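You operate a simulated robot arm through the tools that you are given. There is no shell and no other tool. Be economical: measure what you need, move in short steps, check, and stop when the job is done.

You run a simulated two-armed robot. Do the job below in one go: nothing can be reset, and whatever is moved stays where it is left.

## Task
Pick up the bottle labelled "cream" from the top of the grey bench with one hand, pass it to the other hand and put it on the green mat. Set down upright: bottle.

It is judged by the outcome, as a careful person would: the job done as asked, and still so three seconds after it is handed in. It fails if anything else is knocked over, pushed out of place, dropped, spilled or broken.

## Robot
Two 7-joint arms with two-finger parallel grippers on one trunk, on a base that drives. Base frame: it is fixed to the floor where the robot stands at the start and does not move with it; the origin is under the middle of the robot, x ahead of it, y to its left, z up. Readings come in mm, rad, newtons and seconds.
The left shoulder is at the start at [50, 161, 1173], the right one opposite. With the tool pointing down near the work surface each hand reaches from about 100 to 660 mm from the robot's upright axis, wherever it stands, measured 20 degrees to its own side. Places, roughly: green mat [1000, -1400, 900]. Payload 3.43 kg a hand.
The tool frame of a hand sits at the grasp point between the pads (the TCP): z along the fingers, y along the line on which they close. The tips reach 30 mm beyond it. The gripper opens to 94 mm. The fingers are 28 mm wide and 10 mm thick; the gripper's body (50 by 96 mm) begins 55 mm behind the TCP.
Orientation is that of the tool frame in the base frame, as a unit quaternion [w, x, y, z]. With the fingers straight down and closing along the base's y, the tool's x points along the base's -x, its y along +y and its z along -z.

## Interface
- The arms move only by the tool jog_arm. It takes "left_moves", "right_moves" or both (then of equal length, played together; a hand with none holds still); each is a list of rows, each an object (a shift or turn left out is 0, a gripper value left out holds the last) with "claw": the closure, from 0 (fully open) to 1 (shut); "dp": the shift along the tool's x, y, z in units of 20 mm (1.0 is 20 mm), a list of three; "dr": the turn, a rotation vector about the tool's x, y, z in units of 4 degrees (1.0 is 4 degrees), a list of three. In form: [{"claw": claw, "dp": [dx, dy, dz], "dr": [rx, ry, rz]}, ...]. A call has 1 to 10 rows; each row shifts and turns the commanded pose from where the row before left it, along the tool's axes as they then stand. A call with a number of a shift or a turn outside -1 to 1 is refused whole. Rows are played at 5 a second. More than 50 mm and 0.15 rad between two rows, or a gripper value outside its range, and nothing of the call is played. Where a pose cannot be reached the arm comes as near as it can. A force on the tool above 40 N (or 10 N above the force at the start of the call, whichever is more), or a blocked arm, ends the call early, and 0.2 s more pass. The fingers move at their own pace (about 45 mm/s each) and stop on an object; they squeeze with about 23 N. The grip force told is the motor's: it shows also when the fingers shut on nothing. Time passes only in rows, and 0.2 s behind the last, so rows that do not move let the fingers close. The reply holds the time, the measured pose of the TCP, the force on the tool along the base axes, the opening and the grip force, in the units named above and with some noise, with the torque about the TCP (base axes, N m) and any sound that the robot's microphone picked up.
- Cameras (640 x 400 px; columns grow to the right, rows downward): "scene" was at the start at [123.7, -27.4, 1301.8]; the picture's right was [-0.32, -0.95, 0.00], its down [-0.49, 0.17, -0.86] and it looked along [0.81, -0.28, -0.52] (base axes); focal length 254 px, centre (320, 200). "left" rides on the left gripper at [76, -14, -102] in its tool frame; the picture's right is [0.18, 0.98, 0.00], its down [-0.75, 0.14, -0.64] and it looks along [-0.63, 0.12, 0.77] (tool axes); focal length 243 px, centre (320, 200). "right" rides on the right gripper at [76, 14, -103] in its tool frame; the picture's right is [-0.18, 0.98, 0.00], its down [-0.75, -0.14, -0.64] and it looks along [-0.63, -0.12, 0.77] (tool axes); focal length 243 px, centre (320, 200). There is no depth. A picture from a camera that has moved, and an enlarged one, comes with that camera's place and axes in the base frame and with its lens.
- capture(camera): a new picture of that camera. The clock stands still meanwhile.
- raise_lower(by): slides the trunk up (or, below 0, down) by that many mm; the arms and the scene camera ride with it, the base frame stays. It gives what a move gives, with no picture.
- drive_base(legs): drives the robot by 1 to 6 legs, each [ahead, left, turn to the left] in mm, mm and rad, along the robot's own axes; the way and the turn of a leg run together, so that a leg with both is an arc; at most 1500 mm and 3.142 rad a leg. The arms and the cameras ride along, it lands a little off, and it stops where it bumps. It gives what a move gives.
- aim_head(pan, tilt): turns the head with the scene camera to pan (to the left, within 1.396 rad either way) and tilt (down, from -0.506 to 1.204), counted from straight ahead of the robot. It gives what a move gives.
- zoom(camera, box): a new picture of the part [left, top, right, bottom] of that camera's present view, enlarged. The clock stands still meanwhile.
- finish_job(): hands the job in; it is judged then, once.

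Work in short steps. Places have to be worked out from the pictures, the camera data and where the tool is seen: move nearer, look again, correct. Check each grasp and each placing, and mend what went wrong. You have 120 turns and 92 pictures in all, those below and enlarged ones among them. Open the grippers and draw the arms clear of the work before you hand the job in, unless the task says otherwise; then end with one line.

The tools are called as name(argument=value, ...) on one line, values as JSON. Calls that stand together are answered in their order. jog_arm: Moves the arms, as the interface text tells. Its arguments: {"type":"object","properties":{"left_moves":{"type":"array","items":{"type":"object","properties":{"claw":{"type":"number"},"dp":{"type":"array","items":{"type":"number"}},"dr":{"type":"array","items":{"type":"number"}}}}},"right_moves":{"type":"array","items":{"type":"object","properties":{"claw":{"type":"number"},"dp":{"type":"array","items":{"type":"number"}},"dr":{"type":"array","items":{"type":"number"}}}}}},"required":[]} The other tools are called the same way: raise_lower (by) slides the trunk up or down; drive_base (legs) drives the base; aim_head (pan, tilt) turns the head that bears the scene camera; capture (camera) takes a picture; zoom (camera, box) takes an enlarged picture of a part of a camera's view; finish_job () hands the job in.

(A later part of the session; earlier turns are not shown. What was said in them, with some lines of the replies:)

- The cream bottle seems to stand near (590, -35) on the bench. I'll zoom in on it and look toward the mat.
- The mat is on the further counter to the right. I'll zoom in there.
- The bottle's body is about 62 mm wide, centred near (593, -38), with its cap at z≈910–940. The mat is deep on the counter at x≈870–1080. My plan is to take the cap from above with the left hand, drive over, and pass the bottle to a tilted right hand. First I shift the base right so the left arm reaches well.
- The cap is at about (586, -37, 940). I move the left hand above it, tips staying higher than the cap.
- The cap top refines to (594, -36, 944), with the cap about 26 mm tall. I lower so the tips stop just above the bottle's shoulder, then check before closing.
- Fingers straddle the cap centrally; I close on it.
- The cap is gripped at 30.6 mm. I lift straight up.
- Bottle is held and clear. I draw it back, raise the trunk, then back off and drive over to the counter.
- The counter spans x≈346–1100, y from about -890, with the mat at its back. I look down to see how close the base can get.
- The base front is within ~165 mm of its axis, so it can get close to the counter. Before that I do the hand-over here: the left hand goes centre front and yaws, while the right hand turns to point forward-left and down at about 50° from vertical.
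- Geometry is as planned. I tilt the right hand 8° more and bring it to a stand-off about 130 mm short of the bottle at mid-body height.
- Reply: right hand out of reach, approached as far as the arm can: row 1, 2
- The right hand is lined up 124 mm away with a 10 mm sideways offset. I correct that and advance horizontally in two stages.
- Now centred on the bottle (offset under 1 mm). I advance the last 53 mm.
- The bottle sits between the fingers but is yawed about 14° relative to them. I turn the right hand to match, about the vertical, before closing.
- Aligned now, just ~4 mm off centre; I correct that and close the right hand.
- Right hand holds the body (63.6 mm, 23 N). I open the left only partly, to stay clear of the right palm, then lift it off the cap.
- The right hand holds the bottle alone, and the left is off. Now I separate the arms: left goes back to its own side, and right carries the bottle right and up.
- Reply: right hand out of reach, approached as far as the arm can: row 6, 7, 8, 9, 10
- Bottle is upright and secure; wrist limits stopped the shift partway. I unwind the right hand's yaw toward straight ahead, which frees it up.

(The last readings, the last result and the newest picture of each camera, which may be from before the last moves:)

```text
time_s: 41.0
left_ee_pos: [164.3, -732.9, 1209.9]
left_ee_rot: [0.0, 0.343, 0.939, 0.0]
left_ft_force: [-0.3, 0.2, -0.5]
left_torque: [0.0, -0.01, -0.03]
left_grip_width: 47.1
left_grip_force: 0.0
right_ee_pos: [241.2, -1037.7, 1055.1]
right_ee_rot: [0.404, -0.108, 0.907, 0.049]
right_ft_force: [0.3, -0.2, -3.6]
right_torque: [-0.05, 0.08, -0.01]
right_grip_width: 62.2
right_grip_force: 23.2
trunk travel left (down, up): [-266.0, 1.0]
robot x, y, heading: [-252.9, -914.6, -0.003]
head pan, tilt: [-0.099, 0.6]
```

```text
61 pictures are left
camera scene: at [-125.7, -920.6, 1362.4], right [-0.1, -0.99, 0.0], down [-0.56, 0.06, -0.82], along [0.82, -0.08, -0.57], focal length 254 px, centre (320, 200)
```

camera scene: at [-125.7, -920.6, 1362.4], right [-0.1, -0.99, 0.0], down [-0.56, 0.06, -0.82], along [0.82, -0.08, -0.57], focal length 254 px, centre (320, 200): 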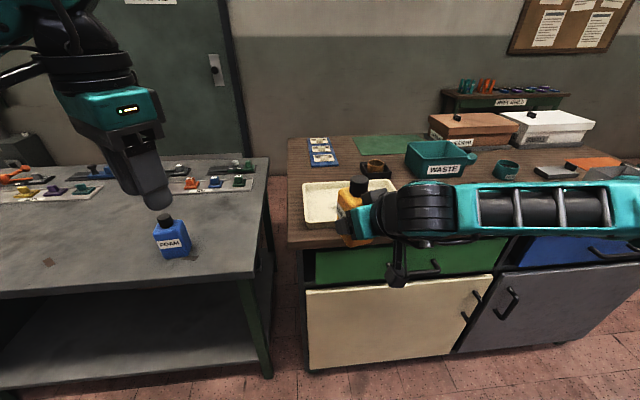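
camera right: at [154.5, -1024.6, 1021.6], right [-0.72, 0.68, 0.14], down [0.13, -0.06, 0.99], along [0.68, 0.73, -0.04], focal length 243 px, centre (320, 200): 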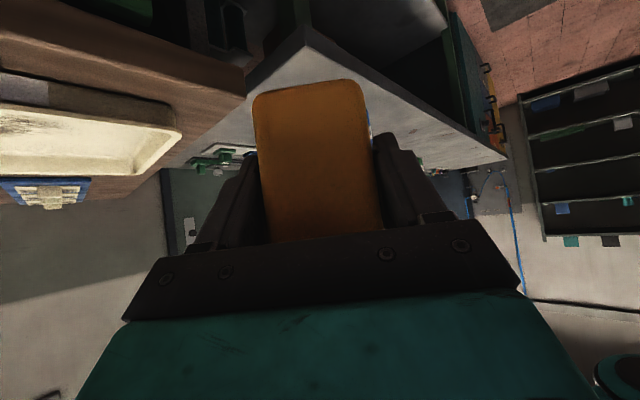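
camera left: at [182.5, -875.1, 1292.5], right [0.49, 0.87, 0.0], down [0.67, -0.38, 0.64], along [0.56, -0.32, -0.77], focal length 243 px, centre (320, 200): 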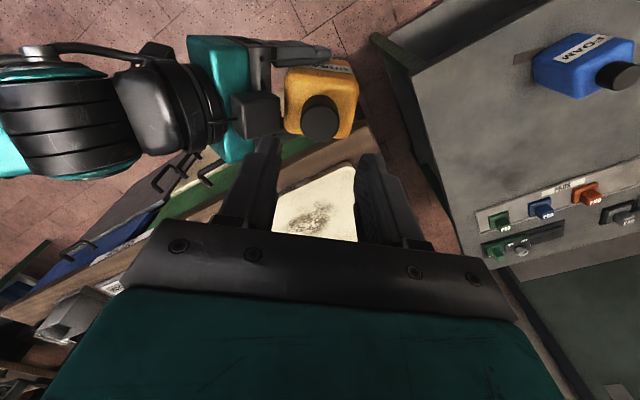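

That worked. I yaw another 28° and then carry the bottle to the right-front and up.

jog_arm(right_moves=[{"dr": [0.743, 0, 0.669]}, {"dr": [0.743, 0, 0.669]}, {"dr": [0.743, 0, 0.669]}, {"dr": [0.743, 0, 0.669]}, {"dr": [0.743, 0, 0.669]}, {"dr": [0.743, 0, 0.669]}, {"dr": [0.743, 0, 0.669]}])

jog_arm(right_moves=[{"dp": [-0.57, -0.83, 0.16]}, {"dp": [-0.57, -0.83, 0.16]}, {"dp": [-0.57, -0.83, 0.16]}, {"dp": [-0.57, -0.83, 0.16]}, {"dp": [-0.57, -0.83, 0.16]}, {"dp": [-0.57, -0.83, 0.16]}, {"dp": [-0.57, -0.83, 0.16]}])

aim_head(pan=-0.4, tilt=0.6)

capture(camera="scene")

```text
time_s: 42.6
left_ee_pos: [162.8, -733.5, 1209.1]
left_ee_rot: [0.0, 0.344, 0.939, 0.001]
left_ft_force: [0.5, 0.3, -0.4]
left_torque: [-0.03, -0.02, 0.01]
left_grip_width: 46.9
left_grip_force: 0.0
right_ee_pos: [241.1, -1036.2, 1053.2]
right_ee_rot: [0.403, 0.114, 0.907, -0.05]
right_ft_force: [0.0, 0.6, -3.9]
right_torque: [0.03, 0.1, 0.0]
right_grip_width: 62.4
right_grip_force: 23.0
trunk travel left (down, up): [-266.0, 1.0]
robot x, y, heading: [-255.7, -912.4, -0.001]
head pan, tilt: [-0.099, 0.6]
```

```text
time_s: 44.2
left_ee_pos: [164.2, -735.2, 1210.3]
left_ee_rot: [-0.001, 0.344, 0.939, 0.0]
left_ft_force: [-0.7, 0.5, 0.4]
left_torque: [0.01, -0.02, -0.02]
left_grip_width: 47.1
left_grip_force: 0.1
right_ee_pos: [282.0, -1166.8, 1098.6]
right_ee_rot: [0.403, 0.112, 0.907, -0.049]
right_ft_force: [0.4, -0.8, -3.4]
right_torque: [0.02, 0.08, -0.02]
right_grip_width: 62.2
right_grip_force: 22.8
trunk travel left (down, up): [-266.0, 1.0]
robot x, y, heading: [-252.2, -911.6, -0.008]
head pan, tilt: [-0.099, 0.6]
```

```text
time_s: 45.0
left_ee_pos: [163.7, -734.7, 1209.9]
left_ee_rot: [0.0, 0.343, 0.939, 0.001]
left_ft_force: [0.1, 0.0, -0.1]
left_torque: [-0.03, -0.03, 0.03]
left_grip_width: 47.1
left_grip_force: 0.0
right_ee_pos: [280.3, -1166.6, 1097.6]
right_ee_rot: [0.404, 0.113, 0.907, -0.05]
right_ft_force: [0.1, 0.4, -3.8]
right_torque: [0.04, 0.08, 0.01]
right_grip_width: 62.3
right_grip_force: 23.4
trunk travel left (down, up): [-266.0, 1.0]
robot x, y, heading: [-252.5, -913.9, -0.008]
head pan, tilt: [-0.4, 0.6]
```

```text
60 pictures are left
camera scene: at [-132.3, -946.3, 1362.4], right [-0.39, -0.92, 0.0], down [-0.52, 0.22, -0.82], along [0.76, -0.32, -0.57], focal length 254 px, centre (320, 200)
```

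scene: 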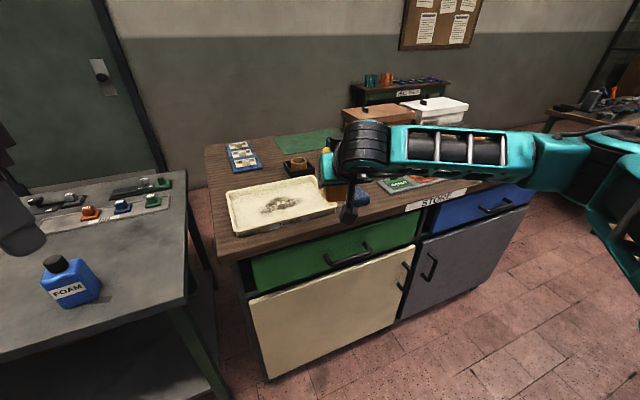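

Bottle is carried clear at z≈1098. I drive to in front of the mat, turned left ~0.35 rad to bring the right shoulder nearer the counter.

drive_base(legs=[[0, -220, 0], [0, 0, 0.35], [235, -86, 0]])

aim_head(pan=-0.6, tilt=0.5)

capture(camera="scene")

```text
time_s: 49.2
left_ee_pos: [323.1, -821.2, 1209.5]
left_ee_rot: [-0.001, 0.174, 0.985, -0.001]
left_ft_force: [0.7, -0.3, 0.2]
left_torque: [0.02, -0.02, -0.01]
left_grip_width: 46.9
left_grip_force: 0.0
right_ee_pos: [580.1, -1187.4, 1099.5]
right_ee_rot: [0.406, -0.045, 0.912, 0.02]
right_ft_force: [0.8, -0.2, -3.9]
right_torque: [0.0, 0.12, -0.01]
right_grip_width: 62.1
right_grip_force: 23.0
trunk travel left (down, up): [-266.0, 1.0]
robot x, y, heading: [-1.1, -1132.6, 0.346]
head pan, tilt: [-0.4, 0.6]
```

```text
time_s: 49.9
left_ee_pos: [322.6, -821.4, 1210.3]
left_ee_rot: [-0.001, 0.175, 0.985, 0.0]
left_ft_force: [0.4, -0.5, -0.4]
left_torque: [-0.04, 0.01, 0.0]
left_grip_width: 46.8
left_grip_force: 0.1
right_ee_pos: [580.5, -1187.1, 1098.2]
right_ee_rot: [0.405, -0.047, 0.913, 0.022]
right_ft_force: [0.0, -0.4, -4.8]
right_torque: [-0.01, 0.11, -0.01]
right_grip_width: 62.3
right_grip_force: 23.4
trunk travel left (down, up): [-266.0, 1.0]
robot x, y, heading: [-12.4, -1130.6, 0.345]
head pan, tilt: [-0.6, 0.499]
```

```text
59 pictures are left
camera scene: at [116.7, -1139.7, 1371.5], right [-0.25, -0.97, 0.0], down [-0.46, 0.12, -0.88], along [0.85, -0.22, -0.48], focal length 254 px, centre (320, 200)
```

scene: 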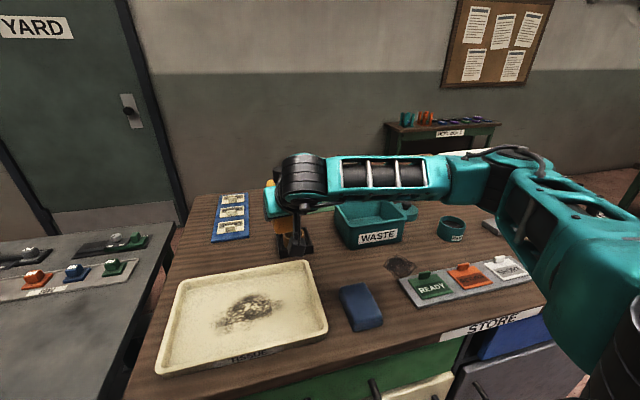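

The mat is behind my forearm. I edge the base 110 mm nearer and 60 mm right, then extend the arm high over the counter.

drive_base(legs=[[83, -94, 0]])

jog_arm(right_moves=[{"dp": [-0.5, 0, 0.5]}, {"dp": [-0.5, 0, 0.55]}, {"dp": [-0.5, 0, 0.55]}, {"dp": [-0.5, 0, 0.55]}, {"dp": [-0.5, 0, 0.55]}, {"dp": [-0.5, 0, 0.55]}, {"dp": [-0.5, 0, 0.55]}, {"dp": [-0.5, 0, 0.55]}])

capture(camera="scene")

capture(camera="right")

```text
time_s: 51.1
left_ee_pos: [378.8, -866.1, 1210.0]
left_ee_rot: [0.001, 0.169, 0.986, 0.0]
left_ft_force: [-0.1, -1.0, -0.3]
left_torque: [0.0, 0.03, -0.03]
left_grip_width: 47.2
left_grip_force: 0.1
right_ee_pos: [639.2, -1229.6, 1096.6]
right_ee_rot: [0.403, -0.052, 0.914, 0.021]
right_ft_force: [0.1, -0.2, -3.8]
right_torque: [0.0, 0.08, 0.02]
right_grip_width: 62.4
right_grip_force: 23.2
trunk travel left (down, up): [-266.0, 1.0]
robot x, y, heading: [51.1, -1182.8, 0.356]
head pan, tilt: [-0.6, 0.499]
stopped in leg 1: the robot was blocked; the commanded pose is now the measured one
```

```text
time_s: 52.9
left_ee_pos: [380.7, -865.7, 1209.5]
left_ee_rot: [-0.001, 0.17, 0.986, 0.0]
left_ft_force: [-0.1, 0.4, -0.2]
left_torque: [0.02, 0.0, -0.04]
left_grip_width: 47.0
left_grip_force: 0.0
right_ee_pos: [758.0, -1216.2, 1096.8]
right_ee_rot: [0.403, -0.05, 0.913, 0.022]
right_ft_force: [0.3, -0.9, -3.9]
right_torque: [0.01, 0.09, 0.0]
right_grip_width: 62.4
right_grip_force: 22.6
trunk travel left (down, up): [-266.0, 1.0]
robot x, y, heading: [54.0, -1179.7, 0.359]
head pan, tilt: [-0.6, 0.499]
```

```text
58 pictures are left
camera scene: at [177.7, -1186.5, 1371.5], right [-0.24, -0.97, 0.0], down [-0.47, 0.12, -0.88], along [0.85, -0.21, -0.48], focal length 254 px, centre (320, 200)
```

scene: 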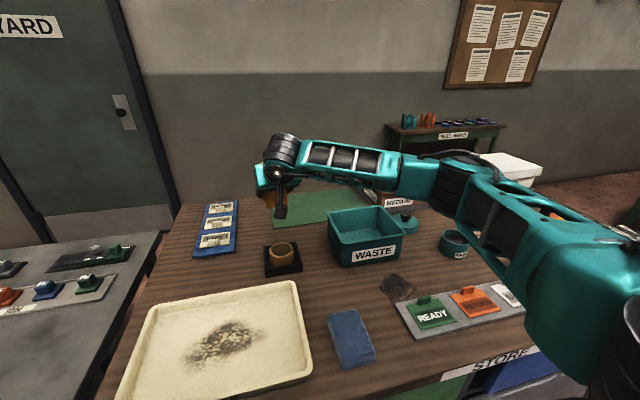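

```text
57 pictures are left
camera right: at [630.5, -1215.5, 1108.0], right [0.01, 0.99, 0.14], down [0.05, -0.14, 0.99], along [1.0, -0.01, -0.05], focal length 243 px, centre (320, 200)
```

right: 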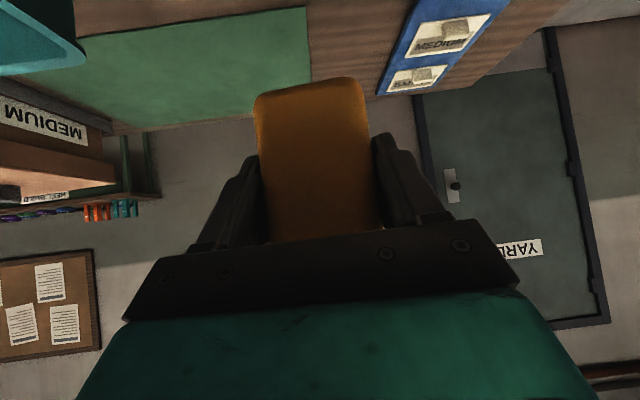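

The base touched the counter front, so I stop driving. From the right camera the mat's near-left corner is about (868, -1206), so I aim for bottle centre (945, -1262). Moving there at height.

jog_arm(right_moves=[{"dp": [-0.593, -0.356, 0.658]}, {"dp": [-0.593, -0.356, 0.658]}, {"dp": [-0.593, -0.356, 0.658]}, {"dp": [-0.593, -0.356, 0.658]}, {"dp": [-0.593, -0.356, 0.658]}, {"dp": [-0.593, -0.356, 0.658]}, {"dp": [-0.593, -0.356, 0.658]}, {"dp": [-0.593, -0.356, 0.658]}, {"dp": [-0.593, -0.356, 0.658]}, {}])

capture(camera="scene")

capture(camera="right")

```text
time_s: 55.1
left_ee_pos: [379.8, -866.1, 1208.8]
left_ee_rot: [-0.002, 0.169, 0.986, 0.0]
left_ft_force: [-0.9, 0.5, -0.2]
left_torque: [0.0, -0.01, 0.0]
left_grip_width: 46.8
left_grip_force: 0.1
right_ee_pos: [906.0, -1256.2, 1096.4]
right_ee_rot: [0.404, -0.051, 0.913, 0.022]
right_ft_force: [0.0, 1.0, -4.4]
right_torque: [-0.01, 0.07, 0.01]
right_grip_width: 62.2
right_grip_force: 22.7
right hand out of reach, approached as far as the arm can: row 9
trunk travel left (down, up): [-266.0, 1.0]
robot x, y, heading: [50.4, -1179.2, 0.357]
head pan, tilt: [-0.6, 0.499]
```

```text
56 pictures are left
camera scene: at [177.7, -1186.4, 1371.5], right [-0.24, -0.97, 0.0], down [-0.47, 0.12, -0.88], along [0.85, -0.21, -0.48], focal length 254 px, centre (320, 200)
```

scene: 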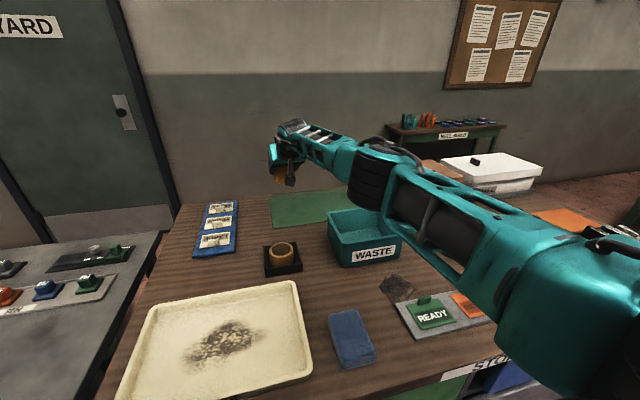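

```text
55 pictures are left
camera right: at [776.6, -1256.1, 1107.0], right [0.01, 0.99, 0.13], down [0.05, -0.14, 0.99], along [1.0, -0.01, -0.05], focal length 243 px, centre (320, 200)
```

right: 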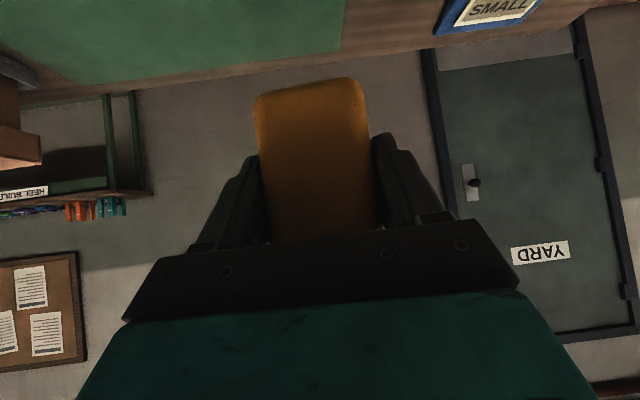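

Arm reaches x≈906, putting the bottle centre at about (928, -1254), which is on the mat. I shift 18 mm right for margin from the mat's edge, then lower using the trunk in stages.

jog_arm(right_moves=[{"dp": [0.06, -0.9, -0.065]}, {}])

raise_lower(by=-90)

capture(camera="scene")

capture(camera="right")

```text
time_s: 55.7
left_ee_pos: [380.4, -865.8, 1208.7]
left_ee_rot: [-0.001, 0.169, 0.986, 0.001]
left_ft_force: [-0.4, 0.9, 0.1]
left_torque: [-0.01, 0.0, 0.0]
left_grip_width: 47.1
left_grip_force: 0.2
right_ee_pos: [904.9, -1274.5, 1095.5]
right_ee_rot: [0.403, -0.052, 0.914, 0.022]
right_ft_force: [-0.5, 0.0, -4.5]
right_torque: [0.03, 0.06, 0.02]
right_grip_width: 62.1
right_grip_force: 23.2
trunk travel left (down, up): [-266.0, 1.0]
robot x, y, heading: [53.4, -1179.8, 0.358]
head pan, tilt: [-0.6, 0.499]
```

```text
time_s: 57.0
left_ee_pos: [379.7, -867.4, 1119.1]
left_ee_rot: [0.0, 0.169, 0.986, 0.0]
left_ft_force: [-0.8, 0.3, 0.1]
left_torque: [0.01, -0.01, 0.01]
left_grip_width: 47.2
left_grip_force: 0.1
right_ee_pos: [905.5, -1275.1, 1006.9]
right_ee_rot: [0.404, -0.05, 0.913, 0.021]
right_ft_force: [-0.9, 0.2, -4.5]
right_torque: [-0.01, 0.07, 0.0]
right_grip_width: 62.0
right_grip_force: 23.3
trunk travel left (down, up): [-176.0, 91.0]
robot x, y, heading: [51.1, -1177.4, 0.353]
head pan, tilt: [-0.6, 0.499]
```

```text
54 pictures are left
camera scene: at [177.4, -1186.8, 1281.6], right [-0.24, -0.97, 0.0], down [-0.46, 0.12, -0.88], along [0.85, -0.21, -0.48], focal length 254 px, centre (320, 200)
```

scene: 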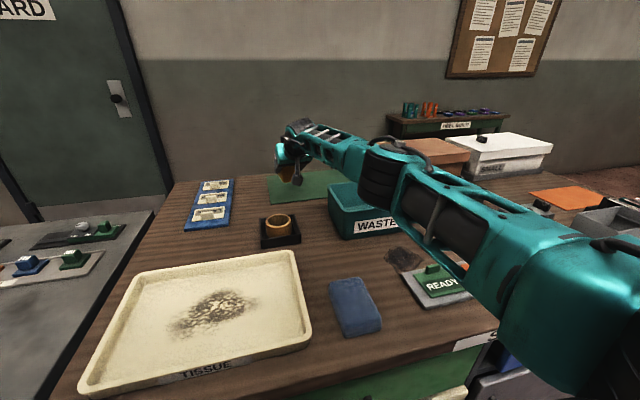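

```text
53 pictures are left
camera right: at [777.3, -1274.3, 1017.1], right [0.01, 0.99, 0.14], down [0.05, -0.14, 0.99], along [1.0, -0.01, -0.05], focal length 243 px, centre (320, 200)
```

right: 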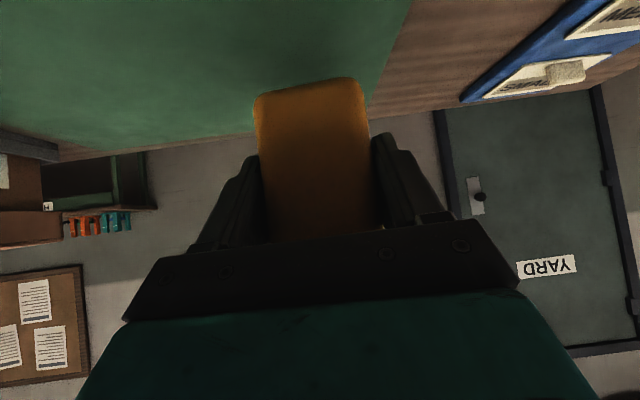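

Lowered 90 mm, and everything is clear. I zoom in to check the bottle's uprightness and clearances.

zoom(camera="scene", box=[220, 100, 380, 200])

```text
4.00 times, centred on (300, 150) of scene
camera zoom: at [177.4, -1186.8, 1281.6], right [-0.24, -0.97, 0.0], down [-0.46, 0.12, -0.88], along [0.85, -0.21, -0.48], focal length 1018 px, centre (400, 400)
```

zoom: 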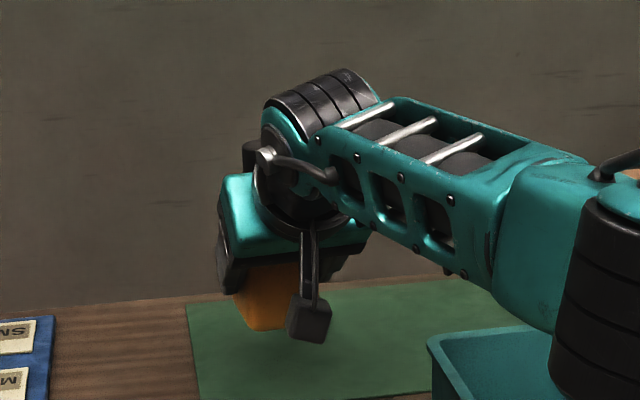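

The hand is over the mat and the elbow looks clear of the bin. I lower 40 mm more.

raise_lower(by=-38)

capture(camera="scene")

capture(camera="right")

```text
time_s: 57.8
left_ee_pos: [379.5, -867.0, 1081.8]
left_ee_rot: [0.0, 0.169, 0.986, 0.0]
left_ft_force: [0.2, 0.1, -0.6]
left_torque: [-0.02, 0.0, 0.01]
left_grip_width: 47.0
left_grip_force: 0.1
right_ee_pos: [906.0, -1274.3, 968.5]
right_ee_rot: [0.404, -0.051, 0.913, 0.021]
right_ft_force: [-0.7, 0.1, -4.0]
right_torque: [-0.02, 0.07, -0.02]
right_grip_width: 62.2
right_grip_force: 23.0
trunk travel left (down, up): [-138.0, 129.0]
robot x, y, heading: [47.9, -1185.8, 0.358]
head pan, tilt: [-0.6, 0.499]
```

```text
51 pictures are left
camera scene: at [177.3, -1186.8, 1243.5], right [-0.24, -0.97, 0.0], down [-0.46, 0.12, -0.88], along [0.85, -0.21, -0.48], focal length 254 px, centre (320, 200)
```

scene: 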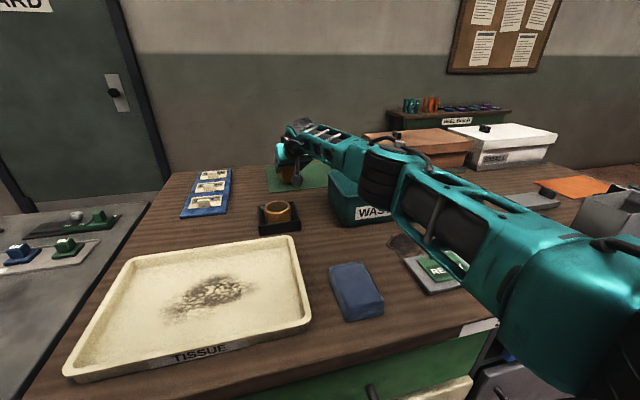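

```text
50 pictures are left
camera right: at [777.3, -1274.3, 979.0], right [0.01, 0.99, 0.14], down [0.05, -0.14, 0.99], along [1.0, -0.01, -0.05], focal length 243 px, centre (320, 200)
```

right: 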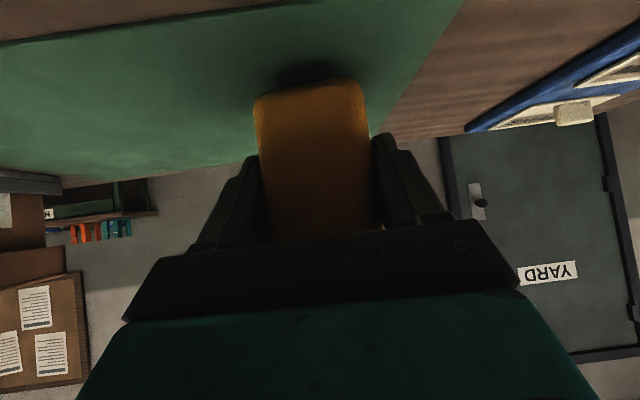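

Bottom of the bottle reads z≈917, about 15 mm above the mat. I lower in small steps watching the force.

raise_lower(by=-9)

raise_lower(by=-3)

```text
time_s: 58.4
left_ee_pos: [379.9, -866.2, 1072.4]
left_ee_rot: [0.0, 0.169, 0.986, 0.0]
left_ft_force: [-0.5, 0.6, -0.2]
left_torque: [-0.01, 0.03, 0.03]
left_grip_width: 47.2
left_grip_force: 0.1
right_ee_pos: [906.4, -1275.1, 958.2]
right_ee_rot: [0.403, -0.051, 0.914, 0.022]
right_ft_force: [-0.6, -0.8, -3.0]
right_torque: [0.02, 0.07, 0.0]
right_grip_width: 62.3
right_grip_force: 23.2
trunk travel left (down, up): [-129.0, 138.0]
robot x, y, heading: [56.0, -1178.4, 0.359]
head pan, tilt: [-0.6, 0.499]
```

```text
time_s: 58.9
left_ee_pos: [379.5, -866.0, 1070.4]
left_ee_rot: [0.0, 0.169, 0.986, 0.001]
left_ft_force: [-0.5, 0.5, 0.0]
left_torque: [-0.03, -0.03, 0.05]
left_grip_width: 47.0
left_grip_force: 0.1
right_ee_pos: [906.8, -1274.8, 957.3]
right_ee_rot: [0.405, -0.051, 0.913, 0.022]
right_ft_force: [0.6, 0.5, -0.8]
right_torque: [0.07, -0.1, -0.07]
right_grip_width: 62.4
right_grip_force: 22.4
trunk travel left (down, up): [-126.0, 141.0]
robot x, y, heading: [54.1, -1180.6, 0.354]
head pan, tilt: [-0.6, 0.499]
```

The load drops from 4 N to 0.8 N, so the base is touching. I lower 2 mm more to seat it and look.

raise_lower(by=-2)

capture(camera="right")

```text
time_s: 59.4
left_ee_pos: [380.5, -866.6, 1068.0]
left_ee_rot: [-0.001, 0.169, 0.986, 0.001]
left_ft_force: [-0.1, 0.0, 0.4]
left_torque: [0.0, -0.02, 0.03]
left_grip_width: 47.0
left_grip_force: 0.0
right_ee_pos: [905.3, -1276.0, 957.1]
right_ee_rot: [0.405, -0.051, 0.913, 0.023]
right_ft_force: [2.6, -0.2, 5.0]
right_torque: [0.13, -0.54, -0.07]
right_grip_width: 62.4
right_grip_force: 23.2
trunk travel left (down, up): [-124.0, 143.0]
robot x, y, heading: [50.0, -1177.6, 0.36]
head pan, tilt: [-0.6, 0.499]
```

```text
49 pictures are left
camera right: at [777.3, -1274.3, 967.1], right [0.01, 0.99, 0.14], down [0.04, -0.14, 0.99], along [1.0, -0.01, -0.05], focal length 243 px, centre (320, 200)
```

right: 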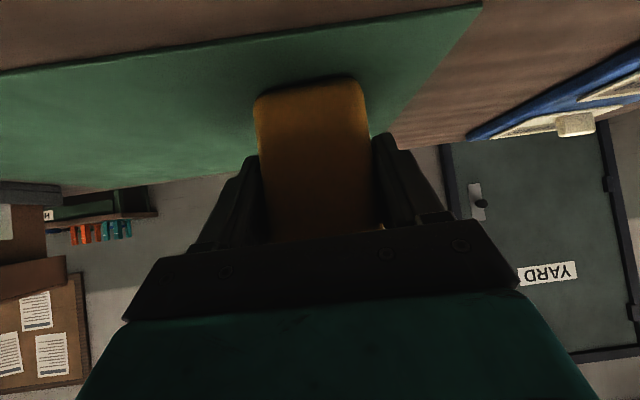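

The extra torque says the far bottom edge touches first, so the bottle leans slightly forward. I pitch the hand up by small steps until the load evens out.

jog_arm(right_moves=[{"dr": [0, -0.4, 0]}, {}])

zoom(camera="right", box=[220, 50, 412, 170])

```text
time_s: 60.0
left_ee_pos: [378.7, -865.6, 1069.3]
left_ee_rot: [0.001, 0.169, 0.986, 0.0]
left_ft_force: [0.3, 0.4, 0.5]
left_torque: [0.01, -0.04, 0.0]
left_grip_width: 47.3
left_grip_force: 0.1
right_ee_pos: [904.9, -1274.9, 956.1]
right_ee_rot: [0.417, -0.051, 0.907, 0.023]
right_ft_force: [-4.5, -1.8, 9.6]
right_torque: [0.11, 0.5, 0.09]
right_grip_width: 62.4
right_grip_force: 23.0
trunk travel left (down, up): [-124.0, 143.0]
robot x, y, heading: [52.7, -1182.6, 0.357]
head pan, tilt: [-0.6, 0.499]
```

```text
3.33 times, centred on (316, 110) of right
camera zoom: at [776.3, -1274.2, 963.6], right [0.01, 0.99, 0.14], down [0.02, -0.14, 0.99], along [1.0, -0.01, -0.02], focal length 809 px, centre (333, 500)
```

zoom: 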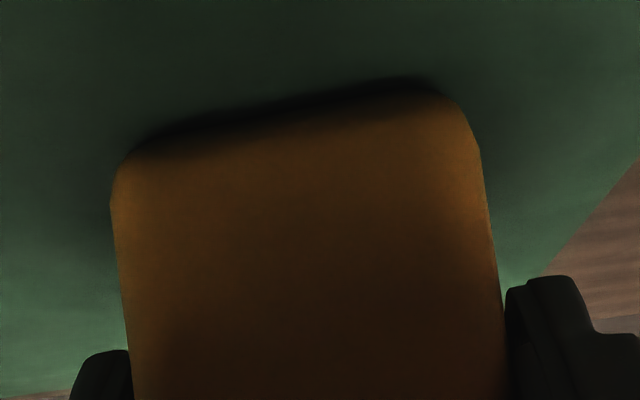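

Torque flipped, so upright lies between the two. I go back half a step and open the gripper.

jog_arm(right_moves=[{"dr": [0, 0.2, 0]}, {}, {"claw": 0.6}, {"claw": 0}, {}, {}, {}, {}])

capture(camera="right")

```text
time_s: 61.8
left_ee_pos: [379.2, -867.4, 1068.6]
left_ee_rot: [0.0, 0.169, 0.986, 0.0]
left_ft_force: [0.1, 0.6, 0.0]
left_torque: [-0.01, -0.01, -0.02]
left_grip_width: 47.0
left_grip_force: 0.1
right_ee_pos: [905.8, -1275.8, 954.4]
right_ee_rot: [0.41, -0.05, 0.91, 0.022]
right_ft_force: [-0.6, -0.6, 0.0]
right_torque: [0.0, -0.01, 0.0]
right_grip_width: 93.9
right_grip_force: 0.1
trunk travel left (down, up): [-124.0, 143.0]
robot x, y, heading: [51.4, -1181.3, 0.356]
head pan, tilt: [-0.6, 0.499]
```

```text
47 pictures are left
camera right: at [777.3, -1274.3, 963.9], right [0.01, 0.99, 0.14], down [0.03, -0.14, 0.99], along [1.0, -0.01, -0.04], focal length 243 px, centre (320, 200)
```

right: 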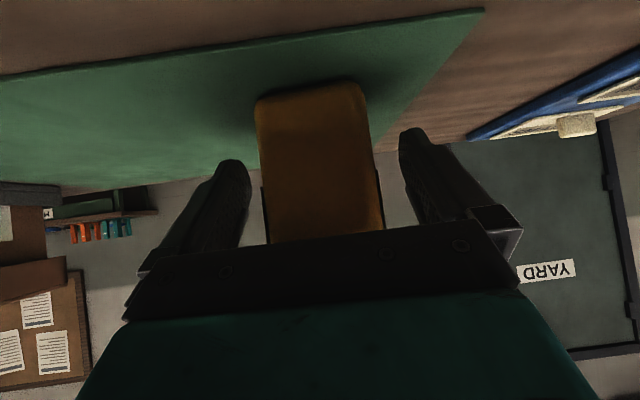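

Released, and the bottle stands on the mat. I draw the hand back and up along its own axis.

jog_arm(right_moves=[{"dp": [0, 0, -0.5]}, {"dp": [0, 0, -0.8]}, {"dp": [0, 0, -0.9]}, {"dp": [0, 0, -0.9]}, {"dp": [0, 0, -0.9]}, {"dp": [0, 0, -0.9]}, {"dp": [0, 0, -0.9]}, {"dp": [0, 0, -0.9]}, {"dp": [0, 0, -0.9]}])

capture(camera="right")

capture(camera="scene")

```text
time_s: 63.8
left_ee_pos: [380.4, -865.7, 1067.7]
left_ee_rot: [-0.001, 0.169, 0.986, 0.0]
left_ft_force: [-0.5, 0.4, 1.1]
left_torque: [-0.01, 0.01, 0.01]
left_grip_width: 46.9
left_grip_force: 0.0
right_ee_pos: [792.0, -1287.2, 1054.6]
right_ee_rot: [0.411, -0.05, 0.91, 0.022]
right_ft_force: [0.0, 0.4, 0.5]
right_torque: [-0.01, -0.03, -0.02]
right_grip_width: 94.0
right_grip_force: 0.0
trunk travel left (down, up): [-124.0, 143.0]
robot x, y, heading: [55.0, -1180.5, 0.353]
head pan, tilt: [-0.6, 0.499]
```

```text
46 pictures are left
camera right: at [663.8, -1285.6, 1064.6], right [0.01, 0.99, 0.14], down [0.03, -0.14, 0.99], along [1.0, -0.01, -0.04], focal length 243 px, centre (320, 200)
```

right: 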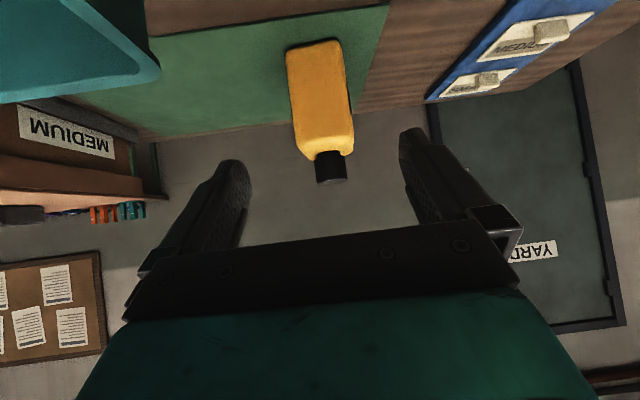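

```text
45 pictures are left
camera scene: at [176.9, -1186.7, 1229.6], right [-0.24, -0.97, 0.0], down [-0.46, 0.12, -0.88], along [0.85, -0.21, -0.48], focal length 254 px, centre (320, 200)
```

scene: 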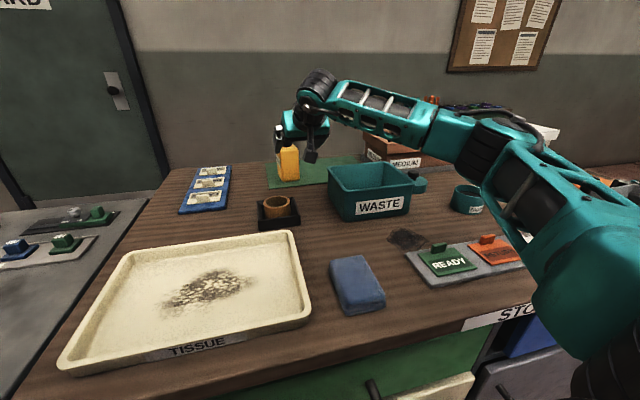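

The bottle stands upright on the mat. I raise the trunk, back the robot off, open the left gripper and take a last look.

raise_lower(by=120)

drive_base(legs=[[-281, 105, 0]])

jog_arm(left_moves=[{"claw": 0}, {}, {}, {}])

zoom(camera="scene", box=[160, 80, 480, 280])

```text
time_s: 65.3
left_ee_pos: [379.9, -865.7, 1187.4]
left_ee_rot: [0.0, 0.17, 0.986, 0.001]
left_ft_force: [-0.3, 0.0, 1.1]
left_torque: [0.03, 0.03, 0.0]
left_grip_width: 47.1
left_grip_force: 0.1
right_ee_pos: [793.3, -1286.3, 1174.0]
right_ee_rot: [0.41, -0.051, 0.91, 0.023]
right_ft_force: [-0.4, 0.7, 0.7]
right_torque: [0.02, -0.01, -0.03]
right_grip_width: 93.7
right_grip_force: 0.1
trunk travel left (down, up): [-244.0, 23.0]
robot x, y, heading: [53.0, -1176.6, 0.353]
head pan, tilt: [-0.6, 0.499]
```

```text
time_s: 67.4
left_ee_pos: [79.8, -865.9, 1186.8]
left_ee_rot: [0.0, 0.171, 0.985, 0.0]
left_ft_force: [-0.8, 0.7, -0.3]
left_torque: [-0.02, -0.01, -0.03]
left_grip_width: 47.2
left_grip_force: 0.0
right_ee_pos: [492.9, -1288.2, 1173.6]
right_ee_rot: [0.41, -0.05, 0.91, 0.022]
right_ft_force: [-0.3, 0.4, 0.3]
right_torque: [0.02, 0.01, 0.01]
right_grip_width: 93.9
right_grip_force: 0.1
trunk travel left (down, up): [-244.0, 23.0]
robot x, y, heading: [-245.7, -1179.8, 0.353]
head pan, tilt: [-0.6, 0.499]
```

```text
time_s: 68.4
left_ee_pos: [82.0, -867.4, 1186.5]
left_ee_rot: [0.0, 0.171, 0.985, 0.001]
left_ft_force: [0.3, -0.9, -0.5]
left_torque: [-0.03, -0.01, 0.01]
left_grip_width: 94.1
left_grip_force: 0.0
right_ee_pos: [493.2, -1287.6, 1173.9]
right_ee_rot: [0.41, -0.05, 0.91, 0.022]
right_ft_force: [0.3, 0.6, 0.5]
right_torque: [0.0, -0.01, 0.0]
right_grip_width: 93.9
right_grip_force: 0.0
trunk travel left (down, up): [-244.0, 23.0]
robot x, y, heading: [-249.5, -1180.3, 0.351]
head pan, tilt: [-0.6, 0.499]
```

```text
2.00 times, centred on (320, 180) of scene
camera zoom: at [-122.0, -1186.6, 1349.6], right [-0.25, -0.97, 0.0], down [-0.46, 0.12, -0.88], along [0.85, -0.22, -0.48], focal length 509 px, centre (320, 240)
```

zoom: 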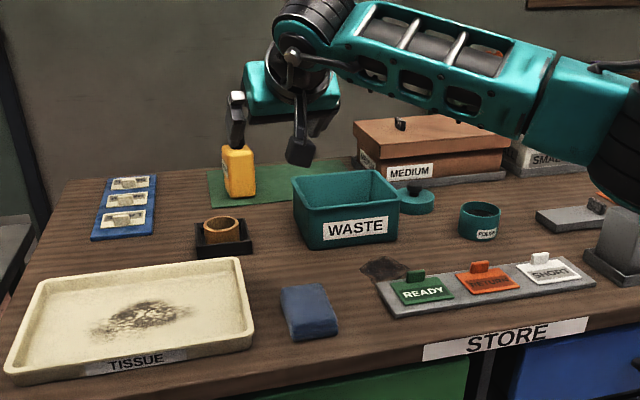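

The bottle is upright on the green mat, the other items are in place, and both arms are clear with open grippers. I hand the job in.

finish_job()

```text
The job is handed in.
```

The cream bottle was picked up with the left hand, passed to the right, and now stands upright on the green mat. While positioning, the base bumped the counter front once, and the last picture shows nothing on the counter disturbed.
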